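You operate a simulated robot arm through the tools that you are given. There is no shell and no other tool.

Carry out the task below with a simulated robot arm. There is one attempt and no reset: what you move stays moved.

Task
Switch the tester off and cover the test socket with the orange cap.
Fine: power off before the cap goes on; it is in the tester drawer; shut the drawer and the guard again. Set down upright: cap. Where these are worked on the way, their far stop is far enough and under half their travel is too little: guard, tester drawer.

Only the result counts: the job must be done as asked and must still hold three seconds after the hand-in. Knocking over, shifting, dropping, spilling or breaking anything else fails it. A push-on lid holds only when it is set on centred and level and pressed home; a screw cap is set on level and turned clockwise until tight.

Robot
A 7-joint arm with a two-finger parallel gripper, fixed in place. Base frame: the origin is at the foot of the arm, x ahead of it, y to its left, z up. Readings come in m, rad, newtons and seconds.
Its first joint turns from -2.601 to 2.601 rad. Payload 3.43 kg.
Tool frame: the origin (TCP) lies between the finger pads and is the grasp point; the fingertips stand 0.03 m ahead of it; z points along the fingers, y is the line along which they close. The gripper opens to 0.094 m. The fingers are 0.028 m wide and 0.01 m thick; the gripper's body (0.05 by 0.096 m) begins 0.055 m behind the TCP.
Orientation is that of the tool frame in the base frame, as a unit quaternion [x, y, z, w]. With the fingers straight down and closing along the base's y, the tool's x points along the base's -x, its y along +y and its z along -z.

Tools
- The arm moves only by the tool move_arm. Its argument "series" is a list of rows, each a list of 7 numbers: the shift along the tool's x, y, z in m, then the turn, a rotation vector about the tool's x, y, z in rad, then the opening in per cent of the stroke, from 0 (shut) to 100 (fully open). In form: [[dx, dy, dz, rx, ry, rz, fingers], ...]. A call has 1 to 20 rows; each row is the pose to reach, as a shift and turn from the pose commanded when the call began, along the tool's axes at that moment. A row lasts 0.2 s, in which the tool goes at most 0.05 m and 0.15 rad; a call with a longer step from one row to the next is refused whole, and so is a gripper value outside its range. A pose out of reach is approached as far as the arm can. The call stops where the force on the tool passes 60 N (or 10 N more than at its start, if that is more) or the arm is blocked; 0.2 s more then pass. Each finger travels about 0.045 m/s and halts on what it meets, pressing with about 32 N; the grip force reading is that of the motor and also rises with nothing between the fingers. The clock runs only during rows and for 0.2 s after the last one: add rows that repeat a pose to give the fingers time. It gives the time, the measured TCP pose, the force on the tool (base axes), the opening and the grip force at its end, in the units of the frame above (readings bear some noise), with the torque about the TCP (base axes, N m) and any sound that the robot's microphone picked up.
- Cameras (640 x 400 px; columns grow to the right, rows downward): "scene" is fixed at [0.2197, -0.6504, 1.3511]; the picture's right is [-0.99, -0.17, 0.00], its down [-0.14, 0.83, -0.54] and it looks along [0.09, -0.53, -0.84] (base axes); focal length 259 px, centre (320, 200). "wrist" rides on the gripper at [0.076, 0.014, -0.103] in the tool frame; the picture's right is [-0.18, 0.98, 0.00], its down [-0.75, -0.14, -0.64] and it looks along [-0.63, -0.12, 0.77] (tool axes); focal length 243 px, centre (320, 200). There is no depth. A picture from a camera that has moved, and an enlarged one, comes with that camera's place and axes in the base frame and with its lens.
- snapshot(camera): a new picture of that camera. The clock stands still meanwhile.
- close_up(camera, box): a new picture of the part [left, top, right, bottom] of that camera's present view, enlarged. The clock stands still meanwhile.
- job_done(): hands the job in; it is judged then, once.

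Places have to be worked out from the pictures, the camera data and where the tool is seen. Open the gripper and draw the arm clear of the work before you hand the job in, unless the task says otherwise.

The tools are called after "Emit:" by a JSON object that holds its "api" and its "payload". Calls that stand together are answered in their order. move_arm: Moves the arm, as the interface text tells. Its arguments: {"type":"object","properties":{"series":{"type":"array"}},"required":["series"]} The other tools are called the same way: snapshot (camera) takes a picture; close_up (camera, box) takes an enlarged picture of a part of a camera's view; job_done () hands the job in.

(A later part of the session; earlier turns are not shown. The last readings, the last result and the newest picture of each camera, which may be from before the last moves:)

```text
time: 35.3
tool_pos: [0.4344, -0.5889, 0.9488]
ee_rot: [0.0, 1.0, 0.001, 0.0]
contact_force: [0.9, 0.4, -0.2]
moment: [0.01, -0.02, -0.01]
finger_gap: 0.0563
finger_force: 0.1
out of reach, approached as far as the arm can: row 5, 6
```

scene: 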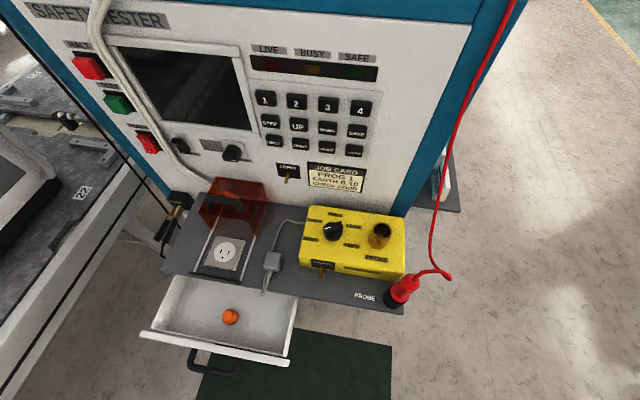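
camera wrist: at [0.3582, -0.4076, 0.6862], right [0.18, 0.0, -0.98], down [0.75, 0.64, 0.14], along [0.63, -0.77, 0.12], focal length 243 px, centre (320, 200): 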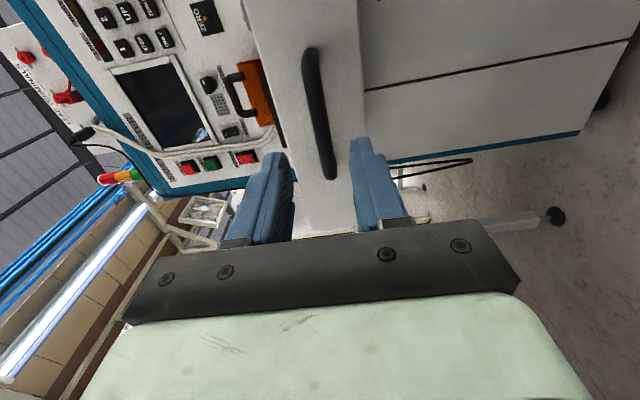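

Tool is down at (0.434,-0.589,0.949). Now I turn it 90° about the vertical so the fingers close along x (camera on the +y side) and move above the cap.

Emit:
{"api": "move_arm", "payload": {"series": [[-0.002, -0.01, 0.0, 0, 0, 0.14, 60], [-0.004, -0.02, 0.0, 0, 0, 0.28, 60], [-0.006, -0.03, 0.0, 0, 0, 0.42, 60], [-0.008, -0.04, 0.005, 0, 0, 0.56, 60], [-0.01, -0.05, 0.01, 0, 0, 0.7, 60], [-0.012, -0.06, 0.015, 0, 0, 0.84, 60], [-0.014, -0.07, 0.02, 0, 0, 0.98, 60], [-0.016, -0.08, 0.025, 0, 0, 1.12, 60], [-0.018, -0.09, 0.029, 0, 0, 1.26, 60], [-0.0186, -0.1, 0.029, 0, 0, 1.4, 60], [-0.0186, -0.111, 0.029, 0, 0, 1.5, 60], [-0.0186, -0.111, 0.029, 0, 0, 1.5708, 60], [-0.0186, -0.111, 0.029, 0, 0, 1.5708, 60]]}}

Emit:
{"api": "snapshot", "payload": {"camera": "wrist"}}

Emit:
{"api": "snapshot", "payload": {"camera": "scene"}}

```text
time: 38.1
tool_pos: [0.4525, -0.7003, 0.9209]
ee_rot: [0.708, 0.707, 0.0, 0.0]
contact_force: [0.2, -0.2, 0.3]
moment: [0.01, 0.0, 0.03]
finger_gap: 0.0567
finger_force: 0.1
```

```text
taken
camera wrist: at [0.4668, -0.6258, 1.0237], right [0.98, -0.18, 0.0], down [-0.14, -0.75, 0.64], along [-0.12, -0.63, -0.77], focal length 243 px, centre (320, 200)
```

wrist: 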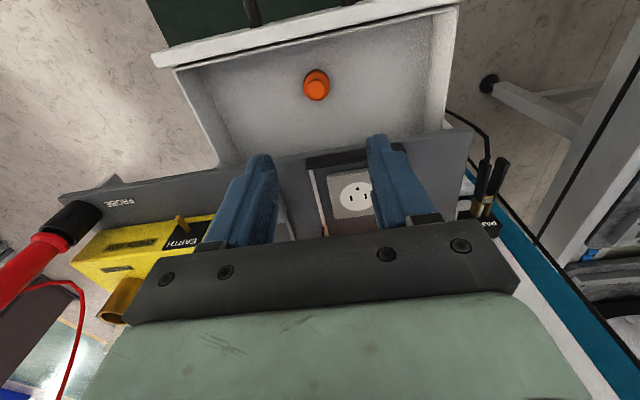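

```text
taken
```

scene: 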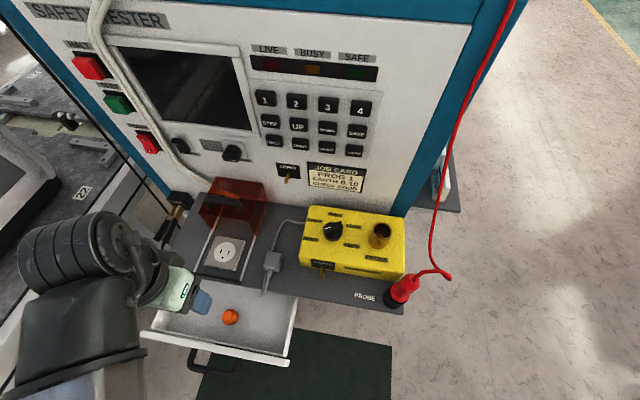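

Emit:
{"api": "close_up", "payload": {"camera": "wrist", "box": [270, 50, 370, 120]}}

Emit:
{"api": "close_up", "payload": {"camera": "wrist", "box": [290, 130, 410, 240]}}

```text
5.71 times, centred on (320, 85) of wrist
camera zoom: at [0.4668, -0.6258, 1.0237], right [0.98, -0.18, 0.0], down [-0.14, -0.75, 0.64], along [-0.12, -0.63, -0.77], focal length 1386 px, centre (320, 857)
```

zoom: 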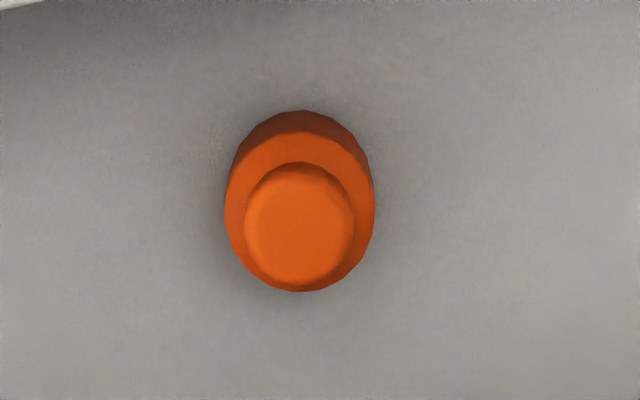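

```text
3.64 times, centred on (350, 185) of wrist
camera zoom: at [0.4668, -0.6258, 1.0237], right [0.98, -0.18, 0.0], down [-0.14, -0.75, 0.64], along [-0.12, -0.63, -0.77], focal length 882 px, centre (211, 254)
```

zoom: 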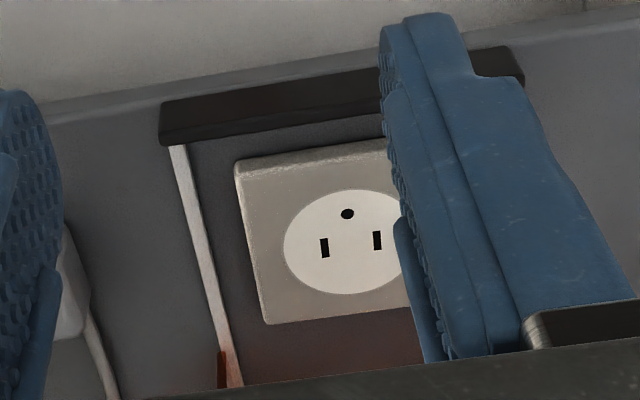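

The cap works out at (0.446,-0.712), top z≈0.703, base on the drawer floor near z≈0.683. I descend to just above it to verify alignment.

Emit:
{"api": "move_arm", "payload": {"series": [[-0.004, -0.003, 0.03, 0, 0, 0, 60], [-0.008, -0.005, 0.06, 0, 0, 0, 60], [-0.0117, -0.0065, 0.09, 0, 0, 0, 60], [-0.0117, -0.0065, 0.12, 0, 0, 0, 60], [-0.0117, -0.0065, 0.141, 0, 0, 0, 60], [-0.0117, -0.0065, 0.141, 0, 0, 0, 60]]}}

Emit:
{"api": "snapshot", "payload": {"camera": "wrist"}}

Emit:
{"api": "snapshot", "payload": {"camera": "scene"}}

```text
time: 39.5
tool_pos: [0.4456, -0.7131, 0.7776]
ee_rot: [0.706, 0.708, 0.0, 0.0]
contact_force: [-0.7, 0.2, -0.3]
moment: [-0.01, 0.01, -0.01]
finger_gap: 0.0562
finger_force: 0.0
```

```text
taken
camera wrist: at [0.4603, -0.6389, 0.8815], right [0.98, -0.18, 0.0], down [-0.14, -0.75, 0.64], along [-0.12, -0.63, -0.77], focal length 243 px, centre (320, 200)
```

wrist: 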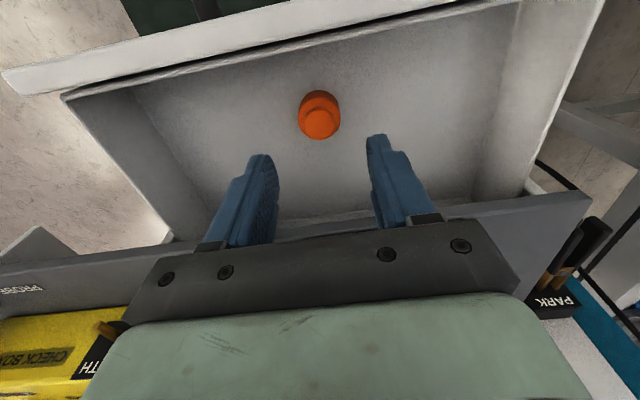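

```text
taken
```

scene: 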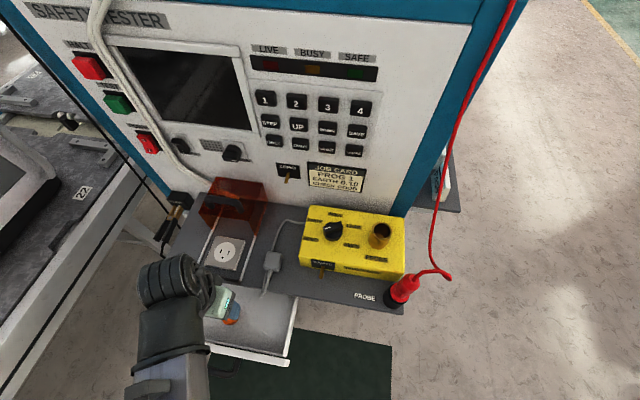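

Emit:
{"api": "close_up", "payload": {"camera": "wrist", "box": [260, 70, 380, 160]}}

```text
4.44 times, centred on (320, 115) of wrist
camera zoom: at [0.4603, -0.6389, 0.8815], right [0.98, -0.18, 0.0], down [-0.14, -0.75, 0.64], along [-0.12, -0.63, -0.77], focal length 1078 px, centre (320, 578)
```

zoom: 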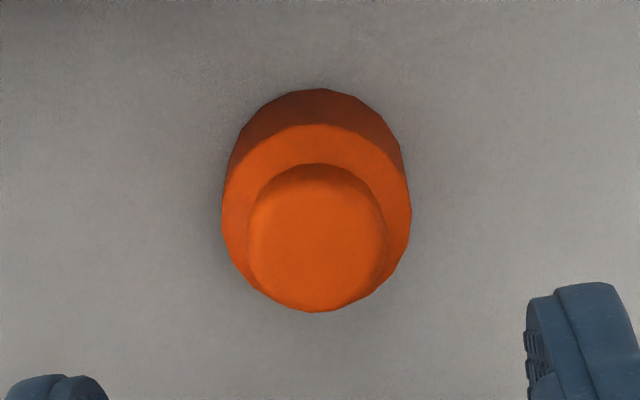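

Alignment is good: axis (0.446,-0.712), skirt ~34 mm, base z≈0.678–0.683. I lower so the fingertips stand a few mm above the drawer floor and close on the skirt.

Emit:
{"api": "move_arm", "payload": {"series": [[0.0, 0, 0.02, 0, 0, 0, 60], [0.0, 0, 0.04, 0, 0, 0, 60], [0.0, 0, 0.055, 0, 0, 0, 60], [0.0, 0, 0.063, 0, 0, 0, 60], [0.0, 0, 0.063, 0, 0, 0, 60]]}}

Emit:
{"api": "snapshot", "payload": {"camera": "wrist"}}

```text
time: 40.7
tool_pos: [0.4475, -0.7112, 0.7157]
ee_rot: [0.706, 0.708, 0.0, 0.0]
contact_force: [-0.2, 0.2, 1.2]
moment: [0.0, 0.03, -0.02]
finger_gap: 0.0561
finger_force: 0.1
```

```text
taken
camera wrist: at [0.4604, -0.637, 0.8188], right [0.98, -0.18, 0.0], down [-0.14, -0.75, 0.64], along [-0.12, -0.63, -0.77], focal length 243 px, centre (320, 200)
```

wrist: 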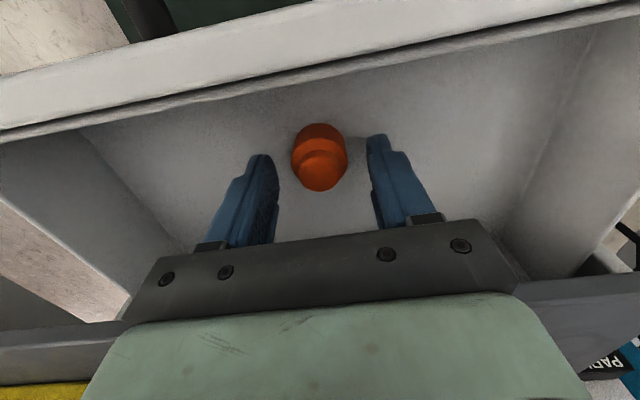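

The cap sits centred between the fingertips. I close on it.

Emit:
{"api": "move_arm", "payload": {"series": [[0, 0, 0, 0, 0, 0, 45], [0, 0, 0, 0, 0, 0, 35], [0, 0, 0, 0, 0, 0, 0], [0, 0, 0, 0, 0, 0, 0], [0, 0, 0, 0, 0, 0, 0]]}}

Emit:
{"api": "snapshot", "payload": {"camera": "wrist"}}

```text
time: 41.9
tool_pos: [0.4467, -0.7117, 0.7156]
ee_rot: [0.707, 0.708, 0.0, -0.001]
contact_force: [-0.1, 0.4, -0.1]
moment: [-0.01, -0.04, -0.03]
finger_gap: 0.0299
finger_force: 31.9
```

```text
taken
camera wrist: at [0.4603, -0.637, 0.8191], right [0.98, -0.18, 0.0], down [-0.14, -0.75, 0.64], along [-0.12, -0.63, -0.77], focal length 243 px, centre (320, 200)
```

wrist: 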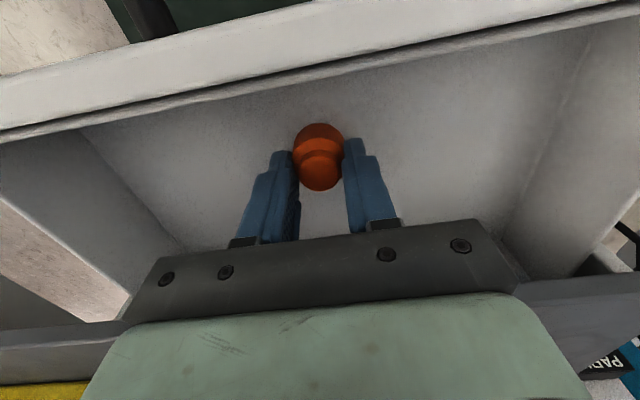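

The fingers stopped at 29.9 mm with full force, so the cap is held. I zoom to check how it sits in the grip.

Emit:
{"api": "close_up", "payload": {"camera": "wrist", "box": [260, 100, 380, 220]}}

```text
3.33 times, centred on (320, 160) of wrist
camera zoom: at [0.4603, -0.637, 0.8191], right [0.98, -0.18, 0.0], down [-0.14, -0.75, 0.64], along [-0.12, -0.63, -0.77], focal length 809 px, centre (320, 333)
```

zoom: 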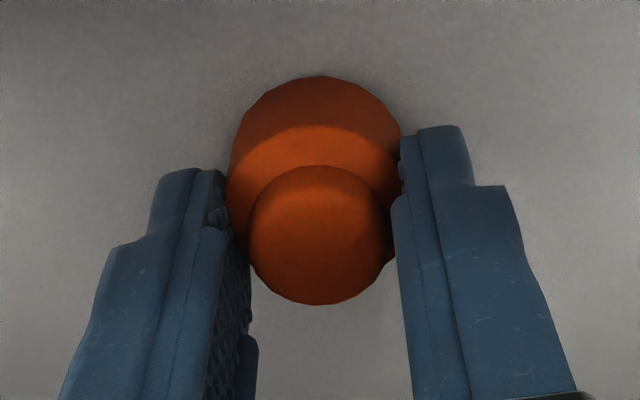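

The cap is gripped across its skirt. I lift it straight up out of the drawer.

Emit:
{"api": "move_arm", "payload": {"series": [[0, 0, -0.01, 0, 0, 0, 0], [0, 0, -0.03, 0, 0, 0, 0], [0, 0, -0.06, 0, 0, 0, 0], [0, 0, -0.09, 0, 0, 0, 0], [0, 0, -0.12, 0, 0, 0, 0], [0, 0, -0.15, 0, 0, 0, 0], [0, 0, -0.17, 0, 0, 0, 0], [0, 0, -0.18, 0, 0, 0, 0], [0, 0, -0.18, 0, 0, 0, 0]]}}

Emit:
{"api": "snapshot", "payload": {"camera": "wrist"}}

Emit:
{"api": "close_up", "payload": {"camera": "scene", "box": [160, 200, 320, 350]}}

```text
time: 43.9
tool_pos: [0.4482, -0.7116, 0.8964]
ee_rot: [0.706, 0.708, 0.001, 0.0]
contact_force: [0.1, -0.5, 0.2]
moment: [-0.04, 0.02, -0.02]
finger_gap: 0.03
finger_force: 32.2
```

```text
taken
camera wrist: at [0.4615, -0.6363, 0.999], right [0.98, -0.18, 0.0], down [-0.14, -0.75, 0.64], along [-0.12, -0.63, -0.77], focal length 243 px, centre (320, 200)
```

wrist: 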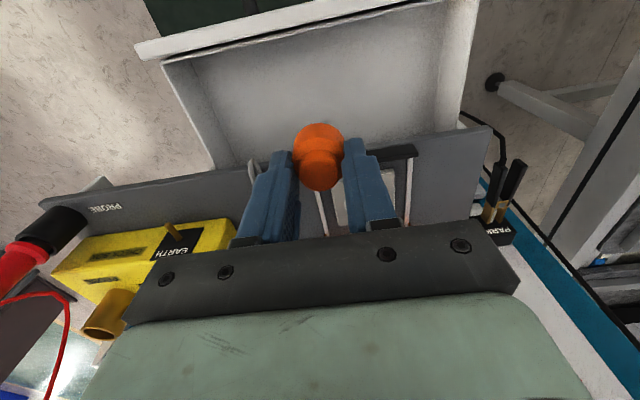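

```text
2.67 times, centred on (240, 275) of scene
camera zoom: at [0.2197, -0.6504, 1.3511], right [-0.99, -0.17, 0.0], down [-0.14, 0.83, -0.54], along [0.09, -0.53, -0.84], focal length 690 px, centre (533, 0)
```

zoom: 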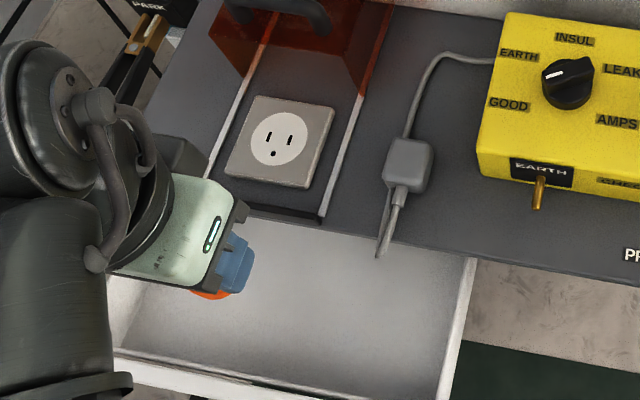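

The cap came up securely. I measure where it sits in the grip with a zoom before carrying it over the socket (socket centre ≈ (0.479,-0.8345)).

Emit:
{"api": "close_up", "payload": {"camera": "wrist", "box": [260, 100, 380, 220]}}

Emit:
{"api": "close_up", "payload": {"camera": "wrist", "box": [300, 130, 430, 250]}}

```text
3.33 times, centred on (320, 160) of wrist
camera zoom: at [0.4615, -0.6363, 0.999], right [0.98, -0.18, 0.0], down [-0.14, -0.75, 0.64], along [-0.12, -0.63, -0.77], focal length 809 px, centre (320, 333)
```

zoom: 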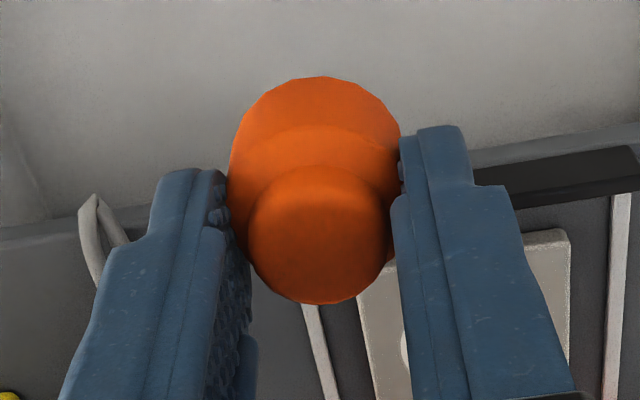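

```text
3.33 times, centred on (365, 190) of wrist
camera zoom: at [0.4615, -0.6363, 0.999], right [0.98, -0.18, 0.0], down [-0.14, -0.75, 0.64], along [-0.12, -0.63, -0.77], focal length 809 px, centre (170, 233)
```

zoom: 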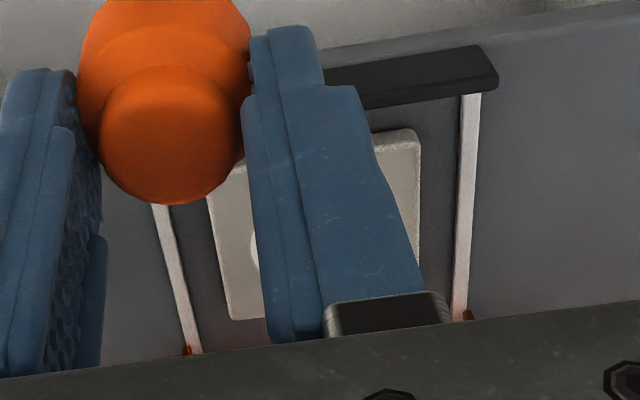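

The cap's base sits ~43 mm below the TCP (about 14 mm past the fingertips), axis within ~1 mm of the tool axis. I carry it over the socket, staying high.

Emit:
{"api": "move_arm", "payload": {"series": [[-0.02, 0.006, 0, 0, 0, 0, 0], [-0.045, 0.012, 0, 0, 0, 0, 0], [-0.07, 0.018, 0, 0, 0, 0, 0], [-0.095, 0.025, 0, 0, 0, 0, 0], [-0.112, 0.03, 0, 0, 0, 0, 0], [-0.1235, 0.0325, 0, 0, 0, 0, 0], [-0.1235, 0.0325, 0.01, 0, 0, 0, 0], [-0.1235, 0.0325, 0.02, 0, 0, 0, 0], [-0.1235, 0.0325, 0.02, 0, 0, 0, 0]]}}

Emit:
{"api": "snapshot", "payload": {"camera": "wrist"}}

Emit:
{"api": "close_up", "payload": {"camera": "scene", "box": [160, 190, 300, 300]}}

Emit:
{"api": "close_up", "payload": {"camera": "wrist", "box": [250, 90, 390, 230]}}

```text
time: 45.9
tool_pos: [0.4785, -0.8346, 0.8751]
ee_rot: [0.706, 0.708, 0.002, 0.0]
contact_force: [0.5, -0.9, 0.4]
moment: [0.01, -0.01, -0.03]
finger_gap: 0.0299
finger_force: 32.3
```

```text
taken
camera wrist: at [0.4926, -0.7599, 0.9785], right [0.98, -0.18, 0.0], down [-0.14, -0.75, 0.64], along [-0.12, -0.63, -0.77], focal length 243 px, centre (320, 200)
```

wrist: 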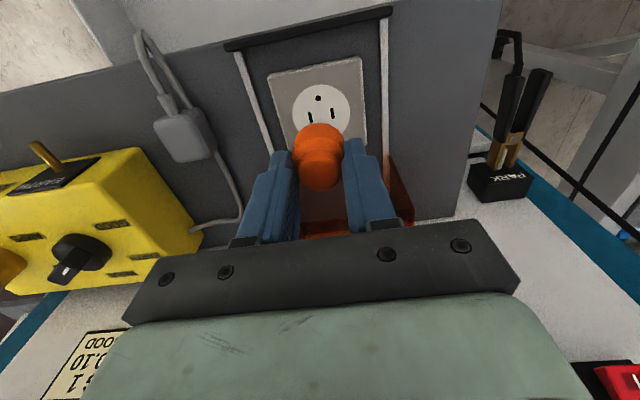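

```text
3.64 times, centred on (230, 245) of scene
camera zoom: at [0.2197, -0.6504, 1.3511], right [-0.99, -0.17, 0.0], down [-0.14, 0.83, -0.54], along [0.09, -0.53, -0.84], focal length 941 px, centre (647, 36)
```

zoom: 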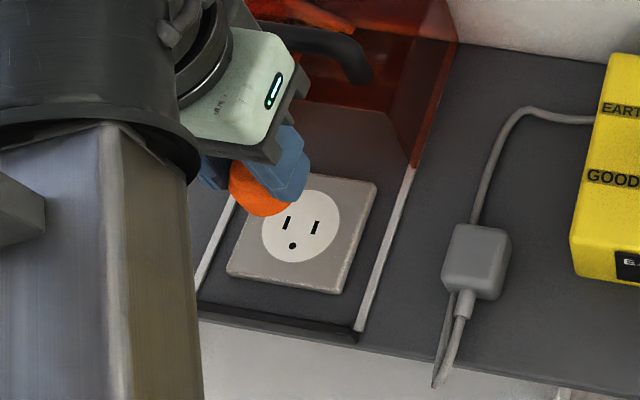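

```text
2.86 times, centred on (320, 160) of wrist
camera zoom: at [0.4926, -0.7599, 0.9785], right [0.98, -0.18, 0.0], down [-0.14, -0.75, 0.64], along [-0.12, -0.63, -0.77], focal length 693 px, centre (320, 314)
```

zoom: 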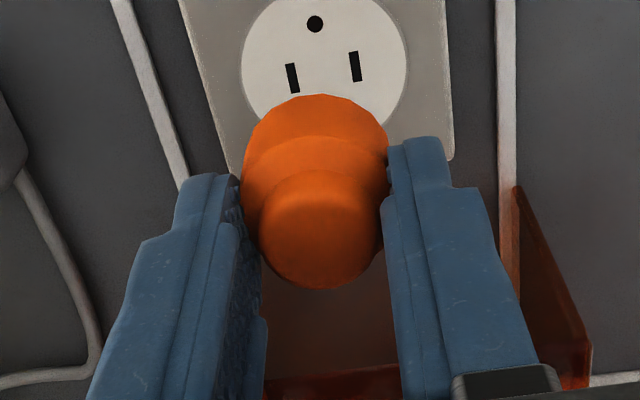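

Fresh stereo puts the socket centre at (0.4795,-0.836,0.772). I nudge 1 mm over and descend to hover just above the socket face for a concentricity check.

Emit:
{"api": "move_arm", "payload": {"series": [[-0.0005, 0.001, 0.01, 0, 0, 0, 0], [-0.0005, 0.001, 0.02, 0, 0, 0, 0], [-0.0005, 0.001, 0.03, 0, 0, 0, 0], [-0.0005, 0.001, 0.04, 0, 0, 0, 0], [-0.0005, 0.001, 0.046, 0, 0, 0, 0], [-0.0005, 0.001, 0.046, 0, 0, 0, 0]]}}

Emit:
{"api": "close_up", "payload": {"camera": "wrist", "box": [250, 90, 390, 230]}}

Emit:
{"api": "close_up", "payload": {"camera": "scene", "box": [185, 215, 275, 290]}}

```text
time: 47.3
tool_pos: [0.4804, -0.8354, 0.8288]
ee_rot: [0.706, 0.708, 0.001, 0.0]
contact_force: [-0.3, -0.1, 0.7]
moment: [0.01, 0.0, 0.02]
finger_gap: 0.0301
finger_force: 31.8
```

```text
2.86 times, centred on (320, 160) of wrist
camera zoom: at [0.4938, -0.7613, 0.9325], right [0.98, -0.18, 0.0], down [-0.14, -0.75, 0.64], along [-0.12, -0.63, -0.77], focal length 693 px, centre (320, 314)
```

zoom: 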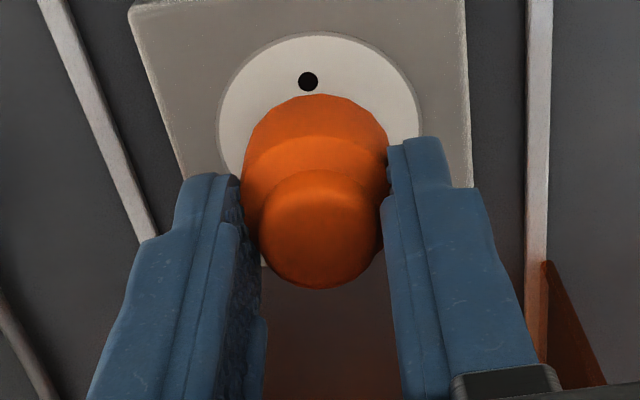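

```text
5.33 times, centred on (230, 252) of scene
camera zoom: at [0.2197, -0.6504, 1.3511], right [-0.99, -0.17, 0.0], down [-0.14, 0.83, -0.54], along [0.09, -0.53, -0.84], focal length 1380 px, centre (800, -80)
```

zoom: 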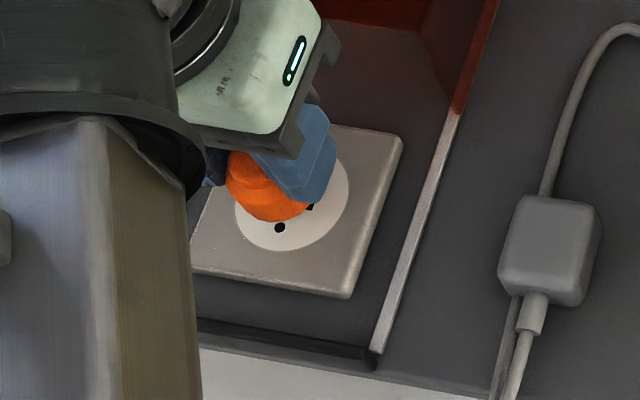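

The cap looks concentric with the socket face (both centred near (0.479,-0.836) within ~1 mm). I lower it in small steps, watching for contact.

Emit:
{"api": "move_arm", "payload": {"series": [[0, 0, 0.003, 0, 0, 0, 0], [0, 0, 0.006, 0, 0, 0, 0], [0, 0, 0.008, 0, 0, 0, 0], [0, 0, 0.01, 0, 0, 0, 0], [0, 0, 0.01, 0, 0, 0, 0]]}}

Emit:
{"api": "close_up", "payload": {"camera": "wrist", "box": [250, 90, 390, 230]}}

```text
time: 48.5
tool_pos: [0.4797, -0.8357, 0.8202]
ee_rot: [0.706, 0.708, 0.001, 0.0]
contact_force: [0.0, -0.2, 0.0]
moment: [-0.05, -0.01, -0.02]
finger_gap: 0.0295
finger_force: 32.3
```

```text
2.86 times, centred on (320, 160) of wrist
camera zoom: at [0.4935, -0.761, 0.9228], right [0.98, -0.18, 0.0], down [-0.14, -0.75, 0.64], along [-0.12, -0.63, -0.77], focal length 693 px, centre (320, 314)
```

zoom: 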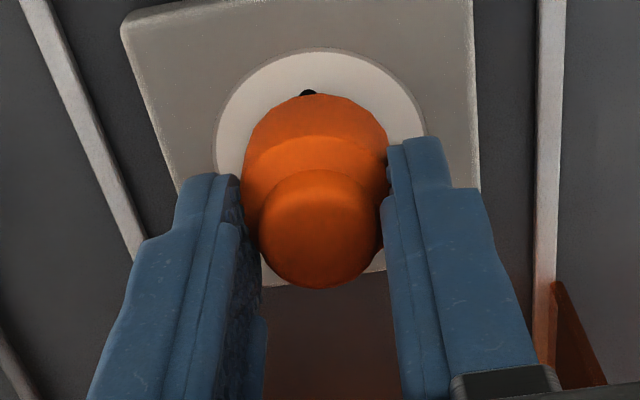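

No contact yet. I keep lowering in 1 mm steps.

Emit:
{"api": "move_arm", "payload": {"series": [[0, 0, 0.001, 0, 0, 0, 0], [0, 0, 0.002, 0, 0, 0, 0], [0, 0, 0.003, 0, 0, 0, 0], [0, 0, 0.004, 0, 0, 0, 0]]}}

```text
time: 49.5
tool_pos: [0.4804, -0.8359, 0.8172]
ee_rot: [0.707, 0.707, 0.001, 0.001]
contact_force: [0.0, 0.5, 1.5]
moment: [0.0, 0.11, 0.02]
finger_gap: 0.0298
finger_force: 32.5
```

Still essentially free (1.5 N). Three more millimetres.

Emit:
{"api": "move_arm", "payload": {"series": [[0, 0, 0.001, 0, 0, 0, 0], [0, 0, 0.002, 0, 0, 0, 0], [0, 0, 0.003, 0, 0, 0, 0]]}}

Emit:
{"api": "close_up", "payload": {"camera": "wrist", "box": [250, 90, 390, 230]}}

```text
time: 50.3
tool_pos: [0.48, -0.8348, 0.8151]
ee_rot: [0.707, 0.708, 0.0, 0.0]
contact_force: [-0.3, 0.3, 27.1]
moment: [0.07, 0.14, -0.02]
finger_gap: 0.0295
finger_force: 31.9
```

```text
2.86 times, centred on (320, 160) of wrist
camera zoom: at [0.4939, -0.7609, 0.918], right [0.98, -0.18, 0.0], down [-0.14, -0.75, 0.64], along [-0.12, -0.63, -0.77], focal length 693 px, centre (320, 314)
```

zoom: 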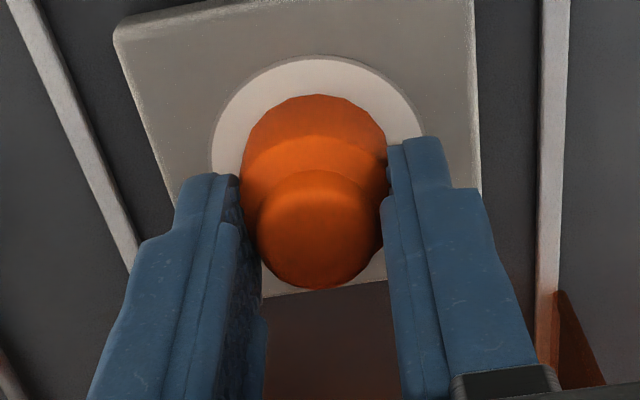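

Contact at 27 N with even margins all round (7–8 mm). I press a little further while still holding it level.

Emit:
{"api": "move_arm", "payload": {"series": [[0, 0, 0.0005, 0, 0, 0, 0], [0, 0, 0.001, 0, 0, 0, 0], [0, 0, 0.0015, 0, 0, 0, 0], [0, 0, 0.0015, 0, 0, 0, 0]]}}

Emit:
{"api": "close_up", "payload": {"camera": "wrist", "box": [250, 90, 390, 230]}}

```text
time: 51.3
tool_pos: [0.4805, -0.8347, 0.8124]
ee_rot: [0.707, 0.708, 0.0, 0.001]
contact_force: [-1.1, -2.9, 38.5]
moment: [-0.1, 0.15, -0.02]
finger_gap: 0.0299
finger_force: 31.9
```

```text
2.86 times, centred on (320, 160) of wrist
camera zoom: at [0.494, -0.7606, 0.9161], right [0.98, -0.18, 0.0], down [-0.14, -0.75, 0.64], along [-0.12, -0.63, -0.77], focal length 693 px, centre (320, 314)
```

zoom: 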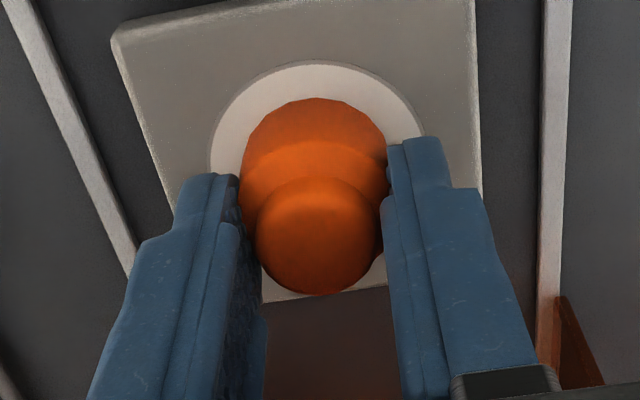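

The cap is seated against the socket and slipping slightly up in the grip, so it is bottomed for this grip. I relax, release it, rise clear and look before pressing from above with closed fingers.

Emit:
{"api": "move_arm", "payload": {"series": [[0, 0, -0.001, 0, 0, 0, 0], [0, 0, -0.0015, 0, 0, 0, 33], [0, 0, -0.0015, 0, 0, 0, 45], [0, 0, -0.0015, 0, 0, 0, 60], [0, 0, -0.0015, 0, 0, 0, 60], [0, 0, -0.0015, 0, 0, 0, 60], [0, 0, -0.02, 0, 0, 0, 60], [0, 0, -0.045, 0, 0, 0, 60], [0, 0, -0.06, 0, 0, 0, 60], [0, 0, -0.06, 0, 0, 0, 60]]}}

Emit:
{"api": "close_up", "payload": {"camera": "wrist", "box": [250, 60, 390, 200]}}

Emit:
{"api": "close_up", "payload": {"camera": "scene", "box": [185, 215, 275, 290]}}

```text
time: 53.5
tool_pos: [0.4799, -0.8362, 0.8696]
ee_rot: [0.706, 0.708, 0.0, 0.0]
contact_force: [-0.2, 0.3, -0.2]
moment: [-0.01, 0.01, 0.0]
finger_gap: 0.0562
finger_force: 0.1
```

```text
2.86 times, centred on (320, 130) of wrist
camera zoom: at [0.4945, -0.7615, 0.9735], right [0.98, -0.18, 0.0], down [-0.14, -0.76, 0.64], along [-0.12, -0.63, -0.77], focal length 693 px, centre (320, 400)
```

zoom: 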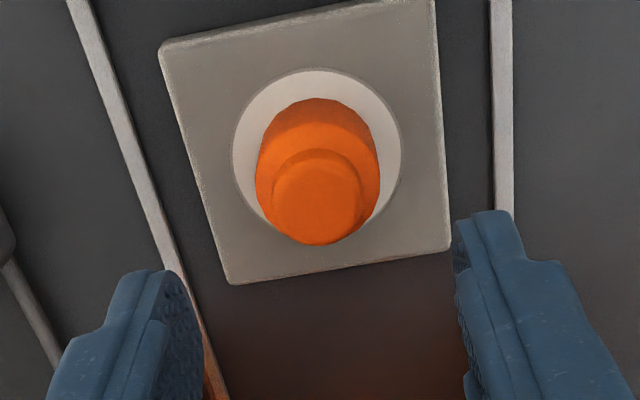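

```text
5.33 times, centred on (230, 252) of scene
camera zoom: at [0.2197, -0.6504, 1.3511], right [-0.99, -0.17, 0.0], down [-0.14, 0.83, -0.54], along [0.09, -0.53, -0.84], focal length 1380 px, centre (800, -80)
```

zoom: 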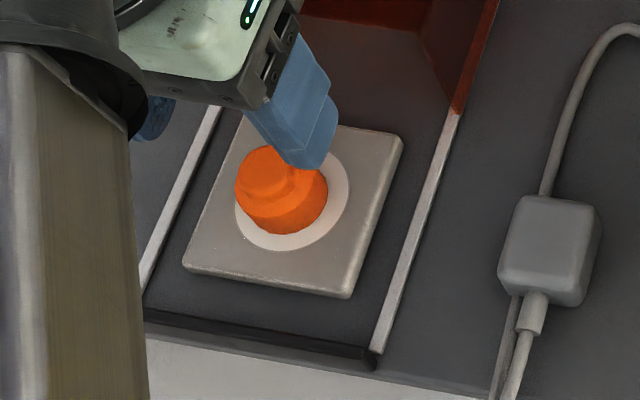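

The cap stands upright on the socket, centred within about 1–1.5 mm. I close the fingers above it and press straight down on its top to drive it home.

Emit:
{"api": "move_arm", "payload": {"series": [[0, 0, 0, 0, 0, 0, 30], [0, 0, 0, 0, 0, 0, 0], [0, 0, 0, 0, 0, 0, 0], [0, 0, 0, 0, 0, 0, 0], [0, 0, 0.015, 0, 0, 0, 0], [0, 0, 0.028, 0, 0, 0, 0], [0, 0, 0.032, 0, 0, 0, 0], [0, 0, 0.034, 0, 0, 0, 0]]}}

Emit:
{"api": "close_up", "payload": {"camera": "wrist", "box": [250, 60, 390, 220]}}

```text
time: 55.3
tool_pos: [0.4809, -0.8348, 0.8378]
ee_rot: [0.706, 0.708, 0.001, 0.0]
contact_force: [-0.3, 0.3, 0.7]
moment: [0.03, -0.01, -0.01]
finger_gap: 0.0003
finger_force: 32.0
```

```text
2.50 times, centred on (320, 140) of wrist
camera zoom: at [0.4945, -0.7606, 0.9401], right [0.98, -0.18, 0.0], down [-0.14, -0.75, 0.64], along [-0.12, -0.63, -0.77], focal length 606 px, centre (320, 350)
```

zoom: 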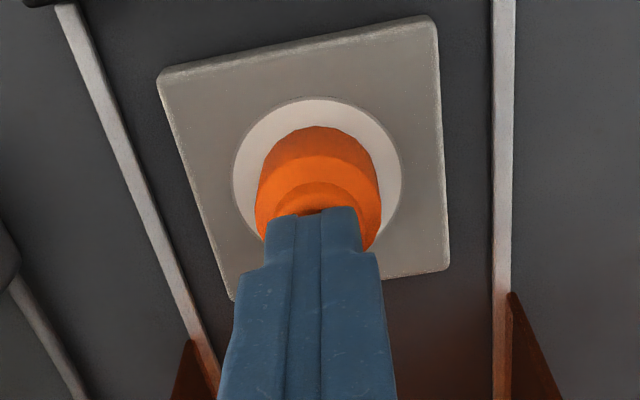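

Fingertips are just above the knob. I press on in 1.5 mm steps; the move stops itself at 60 N.

Emit:
{"api": "move_arm", "payload": {"series": [[0, 0, 0.002, 0, 0, 0, 0], [0, 0, 0.004, 0, 0, 0, 0], [0, 0, 0.0055, 0, 0, 0, 0], [0, 0, 0.007, 0, 0, 0, 0], [0, 0, 0.0085, 0, 0, 0, 0]]}}

```text
time: 56.4
tool_pos: [0.4806, -0.8358, 0.8362]
ee_rot: [0.707, 0.707, 0.0, 0.002]
contact_force: [-1.9, 3.7, 22.4]
moment: [0.26, 0.06, -0.02]
finger_gap: 0.0001
finger_force: 31.9
stopped in row 5: the force on the tool passed its limit at 63 N (the readings are from after the stop); the commanded pose is now the measured one
```

The press reached 63 N. I rise and inspect whether the cap has gone home and is level.

Emit:
{"api": "move_arm", "payload": {"series": [[0, 0, -0.01, 0, 0, 0, 0], [0, 0, -0.035, 0, 0, 0, 0], [0, 0, -0.06, 0, 0, 0, 0], [0.03, 0, -0.08, 0, 0, 0, 0], [0.06, 0, -0.1, 0, 0, 0, 0], [0.06, 0, -0.1, 0, 0, 0, 0]]}}

Emit:
{"api": "snapshot", "payload": {"camera": "wrist"}}

Emit:
{"api": "close_up", "payload": {"camera": "scene", "box": [185, 215, 275, 290]}}

```text
time: 57.8
tool_pos: [0.4823, -0.7767, 0.9344]
ee_rot: [0.707, 0.707, 0.001, 0.002]
contact_force: [0.1, 0.0, -0.6]
moment: [0.0, 0.0, 0.02]
finger_gap: 0.0
finger_force: 32.0
```

```text
taken
camera wrist: at [0.4955, -0.7017, 1.0366], right [0.98, -0.18, 0.0], down [-0.14, -0.75, 0.64], along [-0.12, -0.63, -0.77], focal length 243 px, centre (320, 200)
```

wrist: 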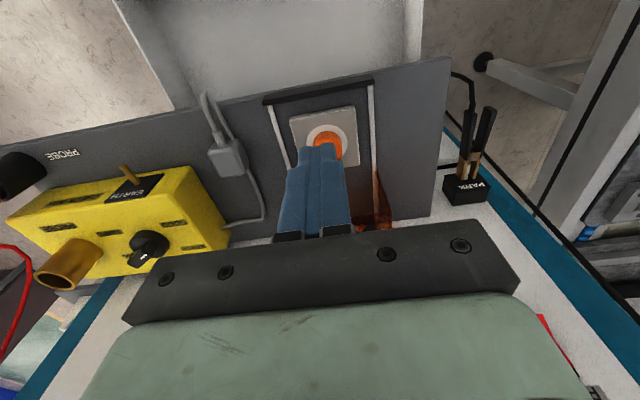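

```text
5.33 times, centred on (230, 252) of scene
camera zoom: at [0.2197, -0.6504, 1.3511], right [-0.99, -0.17, 0.0], down [-0.14, 0.83, -0.54], along [0.09, -0.53, -0.84], focal length 1380 px, centre (800, -80)
```

zoom: 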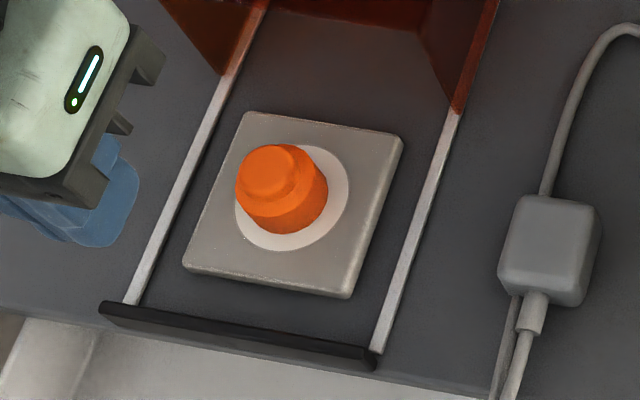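

The cap looks level and unmoved in plan. I enlarge it strongly to check its seat.

Emit:
{"api": "close_up", "payload": {"camera": "scene", "box": [208, 230, 248, 265]}}

Emit:
{"api": "close_up", "payload": {"camera": "wrist", "box": [280, 95, 380, 175]}}

```text
11.43 times, centred on (228, 248) of scene
camera zoom: at [0.2197, -0.6504, 1.3511], right [-0.99, -0.17, 0.0], down [-0.14, 0.83, -0.54], along [0.09, -0.53, -0.84], focal length 2957 px, centre (1371, -343)
```

zoom: 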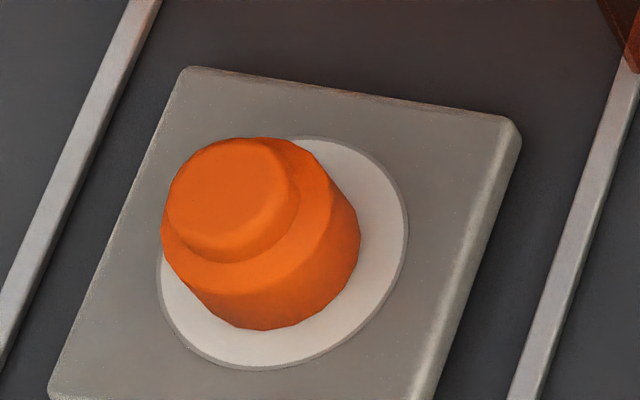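

```text
5.00 times, centred on (330, 135) of wrist
camera zoom: at [0.4955, -0.7017, 1.0366], right [0.98, -0.18, 0.0], down [-0.14, -0.75, 0.64], along [-0.12, -0.63, -0.77], focal length 1213 px, centre (270, 525)
```

zoom: 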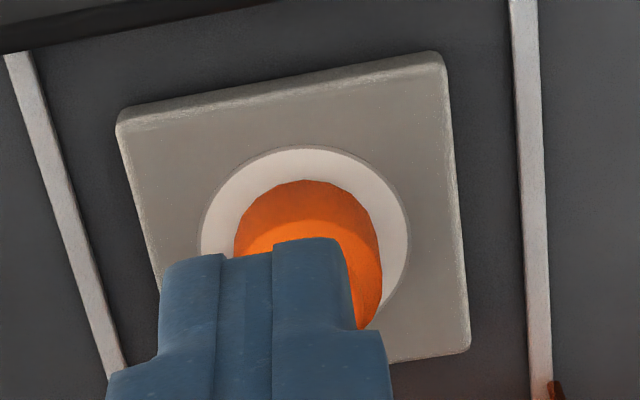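

The cap sits upright and centred within about 1.5 mm on the socket face, pressed firmly. Next I shut the drawer: I retreat, turn the tool back, and tip it horizontal again.

Emit:
{"api": "move_arm", "payload": {"series": [[0.018, -0.004, -0.01, 0, 0, -0.14, 0], [0.036, -0.009, -0.015, 0, 0, -0.28, 0], [0.054, -0.014, -0.015, 0, 0, -0.42, 0], [0.072, -0.018, -0.015, 0, 0, -0.56, 0], [0.09, -0.023, -0.015, 0, 0, -0.7, 0], [0.108, -0.028, -0.015, 0, 0, -0.84, 0], [0.126, -0.032, -0.015, 0, 0, -0.98, 0], [0.144, -0.037, -0.015, 0, 0, -1.12, 0], [0.162, -0.042, -0.015, 0, 0, -1.26, 0], [0.18, -0.046, -0.015, 0, 0, -1.4, 0], [0.188, -0.048, -0.015, 0, 0, -1.5, 0], [0.188, -0.048, -0.015, 0, 0, -1.5708, 0], [0.188, -0.048, -0.015, 0, 0, -1.5708, 0]]}}

Emit:
{"api": "close_up", "payload": {"camera": "scene", "box": [140, 190, 300, 310]}}

```text
time: 60.5
tool_pos: [0.434, -0.5881, 0.949]
ee_rot: [-0.001, 1.0, -0.001, 0.001]
contact_force: [0.0, 0.3, 0.2]
moment: [0.0, -0.03, 0.02]
finger_gap: 0.0001
finger_force: 31.5
```

```text
3.33 times, centred on (220, 250) of scene
camera zoom: at [0.2197, -0.6504, 1.3511], right [-0.99, -0.17, 0.0], down [-0.14, 0.83, -0.54], along [0.09, -0.53, -0.84], focal length 862 px, centre (653, 33)
```

zoom: 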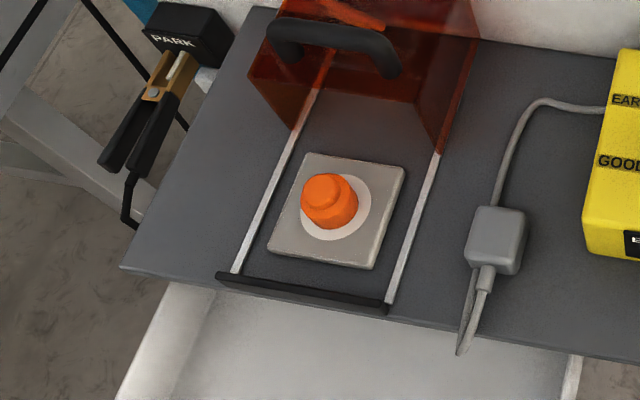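

Guard still fully open, cap upright. Now I tip the tool horizontal and come down in front of the drawer handle, keeping clear of the open drawer.

Emit:
{"api": "move_arm", "payload": {"series": [[0, 0, 0, 0.14, 0, 0, 40], [0, 0, 0, 0.28, 0, 0, 40], [0, -0.005, 0, 0.42, 0, 0, 40], [0, -0.01, 0, 0.56, 0, 0, 40], [0, -0.012, 0, 0.7, 0, 0, 40], [0, -0.012, 0, 0.84, 0, 0, 40], [0, -0.012, 0, 0.98, 0, 0, 40], [0, -0.012, 0, 1.12, 0, 0, 40], [0, -0.012, 0, 1.26, 0, 0, 40], [0, -0.012, 0, 1.4, 0, 0, 40], [0, -0.012, 0, 1.5, 0, 0, 40], [0, 0, 0.02, 1.5708, 0, 0, 40], [0, 0.02, 0.06, 1.5708, 0, 0, 40], [0, 0.04, 0.1, 1.5708, 0, 0, 40], [0, 0.06, 0.14, 1.5708, 0, 0, 40], [0, 0.068, 0.18, 1.5708, 0, 0, 40], [0, 0.068, 0.22, 1.5708, 0, 0, 40], [0, 0.068, 0.24, 1.5708, 0, 0, 40], [0, 0.068, 0.25, 1.5708, 0, 0, 40], [0, 0.068, 0.25, 1.5708, 0, 0, 40]]}}

Emit:
{"api": "snapshot", "payload": {"camera": "wrist"}}

Emit:
{"api": "snapshot", "payload": {"camera": "scene"}}

```text
time: 64.8
tool_pos: [0.4345, -0.5207, 0.6978]
ee_rot: [-0.001, -0.707, 0.708, -0.002]
contact_force: [-1.1, -0.4, -1.1]
moment: [0.03, -0.01, 0.01]
finger_gap: 0.0377
finger_force: 0.1
```

```text
taken
camera wrist: at [0.3581, -0.4187, 0.6831], right [0.19, 0.0, -0.98], down [0.75, 0.64, 0.14], along [0.63, -0.77, 0.12], focal length 243 px, centre (320, 200)
```

wrist: 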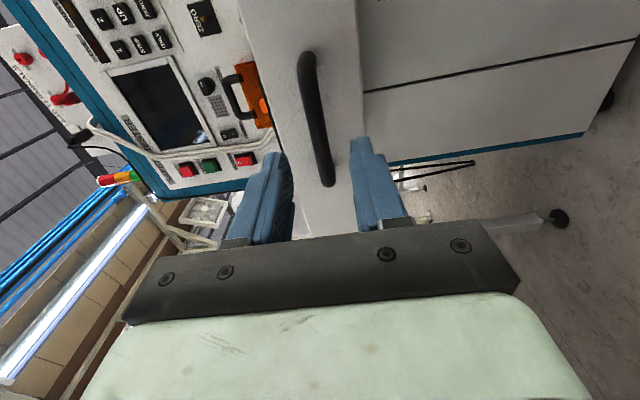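

```text
taken
```

scene: 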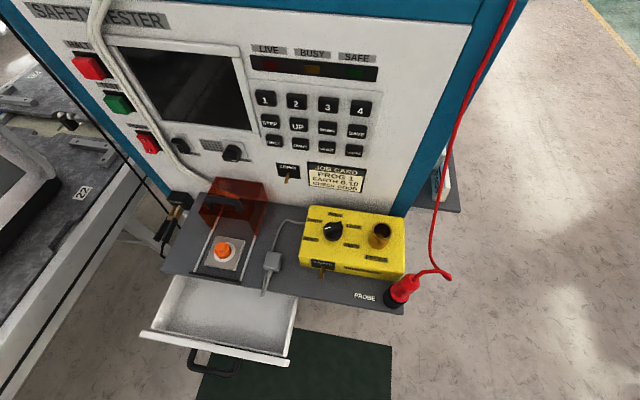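

The handle bar measures z≈0.698, level with the tool. I move in, grip it, and start pushing the drawer shut.

Emit:
{"api": "move_arm", "payload": {"series": [[0, 0, 0.03, 0, 0, 0, 40], [0, 0, 0.055, 0, 0, 0, 40], [0, 0, 0.06, 0, 0, 0, 40], [0, 0, 0.06, 0, 0, 0, 0], [0, 0, 0.06, 0, 0, 0, 0], [0, 0, 0.06, 0, 0, 0, 0], [0, 0, 0.06, 0, 0, 0, 0]]}}

```text
time: 66.3
tool_pos: [0.4324, -0.5802, 0.7006]
ee_rot: [0.0, -0.705, 0.709, -0.002]
contact_force: [6.5, -16.7, 32.4]
moment: [-0.66, 0.2, 0.01]
finger_gap: 0.0136
finger_force: 44.8
```

Gripped, with a 32 N upward load meaning I sit ~2 mm low. I ease up 2 mm and push the drawer in.

Emit:
{"api": "move_arm", "payload": {"series": [[0, -0.001, 0.002, 0, 0, 0, 0], [0, -0.002, 0.008, 0, 0, 0, 0], [0, -0.002, 0.018, 0, 0, 0, 0], [0, -0.002, 0.028, 0, 0, 0, 0], [0, -0.002, 0.038, 0, 0, 0, 0], [0, -0.002, 0.048, 0, 0, 0, 0], [0, -0.002, 0.058, 0, 0, 0, 0], [0, -0.002, 0.068, 0, 0, 0, 0], [0, -0.002, 0.078, 0, 0, 0, 0], [0, -0.002, 0.088, 0, 0, 0, 0], [0, -0.002, 0.098, 0, 0, 0, 0], [0, -0.002, 0.108, 0, 0, 0, 0], [0, -0.002, 0.118, 0, 0, 0, 0], [0, -0.002, 0.128, 0, 0, 0, 0], [0, -0.002, 0.138, 0, 0, 0, 0], [0, -0.002, 0.145, 0, 0, 0, 0], [0, -0.002, 0.15, 0, 0, 0, 0], [0, -0.002, 0.15, 0, 0, 0, 0]]}}

Emit:
{"api": "snapshot", "payload": {"camera": "scene"}}

```text
time: 70.2
tool_pos: [0.4323, -0.7297, 0.6999]
ee_rot: [0.0, -0.706, 0.708, -0.002]
contact_force: [-12.8, -0.5, -3.2]
moment: [0.04, 0.3, -1.13]
finger_gap: 0.0134
finger_force: 45.3
```

```text
taken
```

scene: 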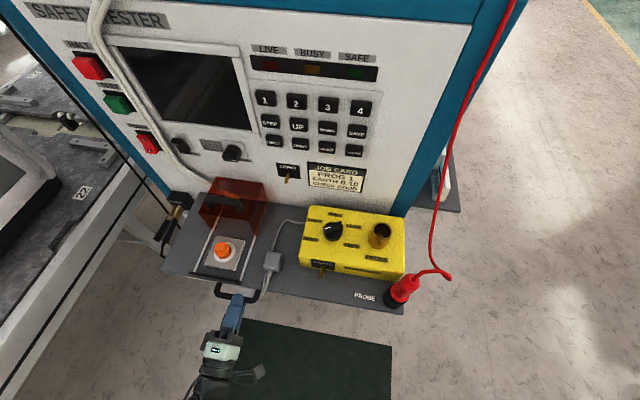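

The drawer is nearly in (y=-0.730, closed was about -0.740). I push the last stretch slowly until it meets its stop.

Emit:
{"api": "move_arm", "payload": {"series": [[0, 0, 0.003, 0, 0, 0, 0], [0, 0, 0.006, 0, 0, 0, 0], [0, 0, 0.009, 0, 0, 0, 0], [0, 0, 0.012, 0, 0, 0, 0], [0, 0, 0.014, 0, 0, 0, 0], [0, 0, 0.016, 0, 0, 0, 0]]}}

Emit:
{"api": "close_up", "payload": {"camera": "scene", "box": [140, 190, 320, 330]}}

```text
time: 71.5
tool_pos: [0.4345, -0.7451, 0.7012]
ee_rot: [0.0, -0.707, 0.707, -0.003]
contact_force: [5.6, 42.1, -14.9]
moment: [0.22, 0.53, -0.19]
finger_gap: 0.0139
finger_force: 45.3
```

```text
2.86 times, centred on (230, 260) of scene
camera zoom: at [0.2197, -0.6504, 1.3511], right [-0.99, -0.17, 0.0], down [-0.14, 0.83, -0.54], along [0.09, -0.53, -0.84], focal length 739 px, centre (577, 29)
```

zoom: 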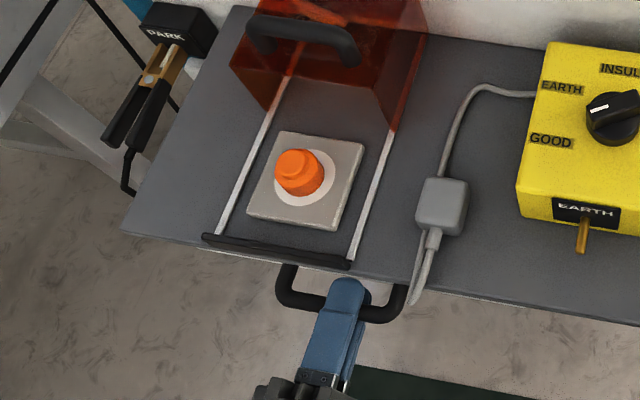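

The drawer is fully home (42 N against its stop). I release the handle, back off, and rise to line up with the guard's handle.

Emit:
{"api": "move_arm", "payload": {"series": [[0, 0, -0.002, 0, 0, 0, 0], [0, 0, -0.002, 0, 0, 0, 40], [0, 0, -0.002, 0, 0, 0, 40], [0, 0, -0.002, 0, 0, 0, 40], [0, 0, -0.03, 0, 0, 0, 40], [0, 0, -0.07, 0, 0, 0, 40], [0, 0, -0.11, 0, 0, 0, 40], [0, -0.04, -0.125, 0, 0, 0, 40], [-0.01, -0.085, -0.125, 0, 0, 0, 40], [-0.025, -0.13, -0.125, 0, 0, 0, 40], [-0.04, -0.17, -0.12, 0, 0, 0, 40], [-0.044, -0.18, -0.09, 0, 0, 0, 40], [-0.044, -0.18, -0.05, 0, 0, 0, 40], [-0.044, -0.18, -0.04, 0, 0, 0, 40], [-0.044, -0.18, -0.04, 0, 0, 0, 40]]}}

Emit:
{"api": "snapshot", "payload": {"camera": "wrist"}}

Emit:
{"api": "close_up", "payload": {"camera": "scene", "box": [140, 190, 320, 330]}}

```text
time: 74.8
tool_pos: [0.476, -0.7065, 0.8823]
ee_rot: [0.0, -0.707, 0.707, -0.001]
contact_force: [-0.5, 0.2, 0.4]
moment: [0.03, -0.04, 0.02]
finger_gap: 0.0374
finger_force: 0.1
```

```text
taken
camera wrist: at [0.4004, -0.605, 0.8678], right [0.19, 0.0, -0.98], down [0.75, 0.64, 0.14], along [0.63, -0.77, 0.12], focal length 243 px, centre (320, 200)
```

wrist: 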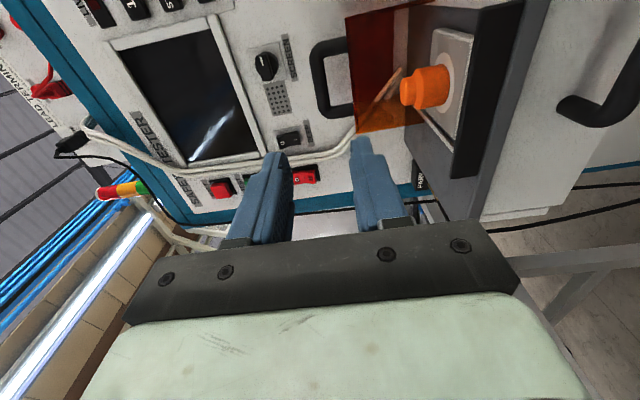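

```text
2.86 times, centred on (230, 260) of scene
camera zoom: at [0.2197, -0.6504, 1.3511], right [-0.99, -0.17, 0.0], down [-0.14, 0.83, -0.54], along [0.09, -0.53, -0.84], focal length 739 px, centre (577, 29)
```

zoom: 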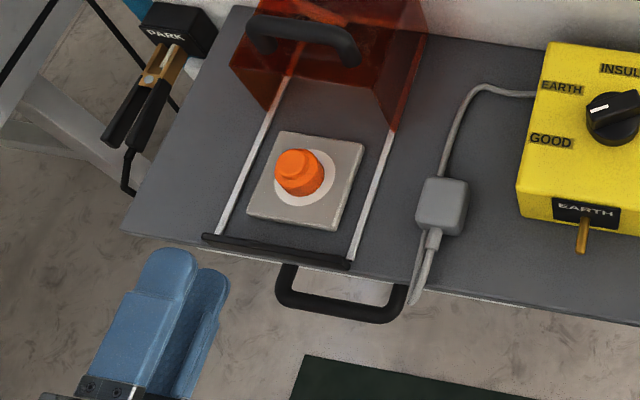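

Emit:
{"api": "close_up", "payload": {"camera": "wrist", "box": [300, 0, 500, 180]}}

Emit:
{"api": "close_up", "payload": {"camera": "wrist", "box": [385, 20, 485, 110]}}

```text
2.22 times, centred on (400, 90) of wrist
camera zoom: at [0.4004, -0.605, 0.8678], right [0.19, 0.0, -0.98], down [0.75, 0.64, 0.14], along [0.63, -0.77, 0.12], focal length 539 px, centre (142, 444)
```

zoom: 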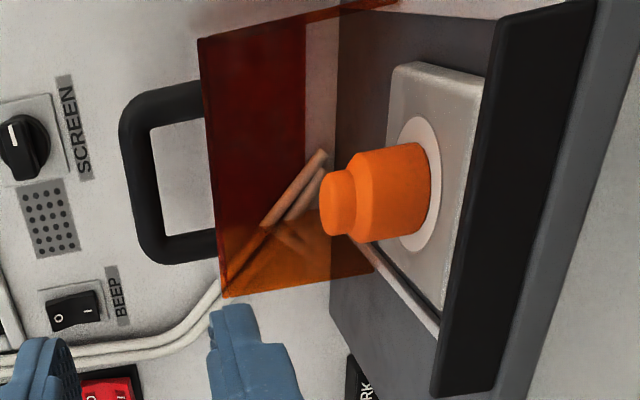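

```text
4.44 times, centred on (435, 65) of wrist
camera zoom: at [0.4004, -0.605, 0.8678], right [0.19, 0.0, -0.98], down [0.75, 0.64, 0.14], along [0.63, -0.77, 0.12], focal length 1078 px, centre (-191, 800)
```

zoom: 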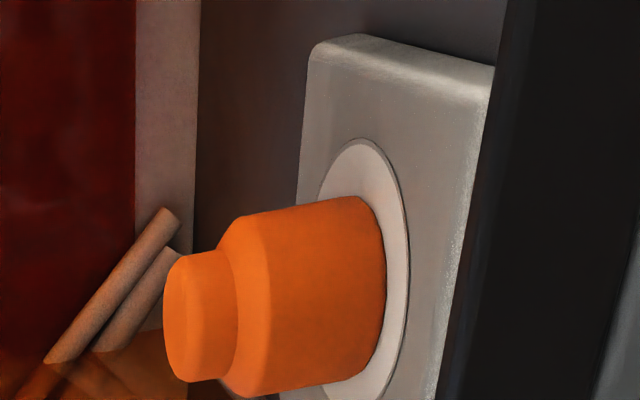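

The cap stands square and flush on the socket from this side view too. Before closing the guard I must know whether it has a front wall low enough to meet the cap, so I zoom on it.

Emit:
{"api": "close_up", "payload": {"camera": "wrist", "box": [320, 0, 420, 140]}}

Emit:
{"api": "close_up", "payload": {"camera": "scene", "box": [190, 165, 280, 240]}}

```text
2.86 times, centred on (370, 70) of wrist
camera zoom: at [0.4004, -0.605, 0.8678], right [0.19, 0.0, -0.98], down [0.75, 0.64, 0.14], along [0.63, -0.77, 0.12], focal length 693 px, centre (177, 571)
```

zoom: 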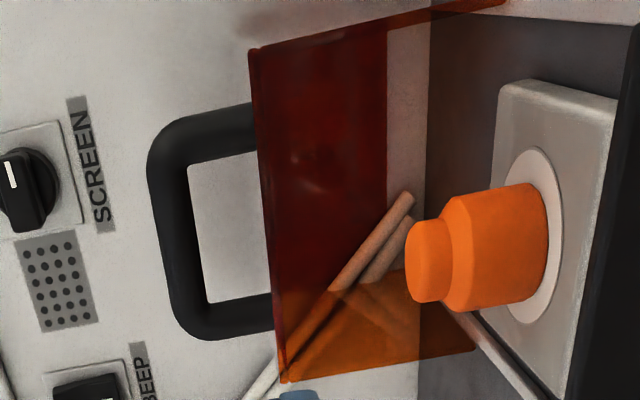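

```text
5.33 times, centred on (235, 202) of scene
camera zoom: at [0.2197, -0.6504, 1.3511], right [-0.99, -0.17, 0.0], down [-0.14, 0.83, -0.54], along [0.09, -0.53, -0.84], focal length 1380 px, centre (773, 187)
```

zoom: 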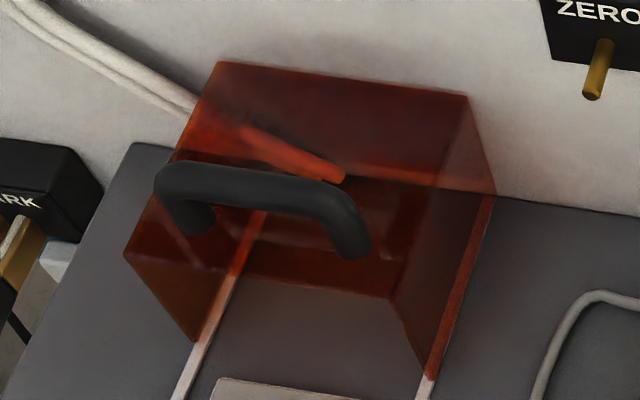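

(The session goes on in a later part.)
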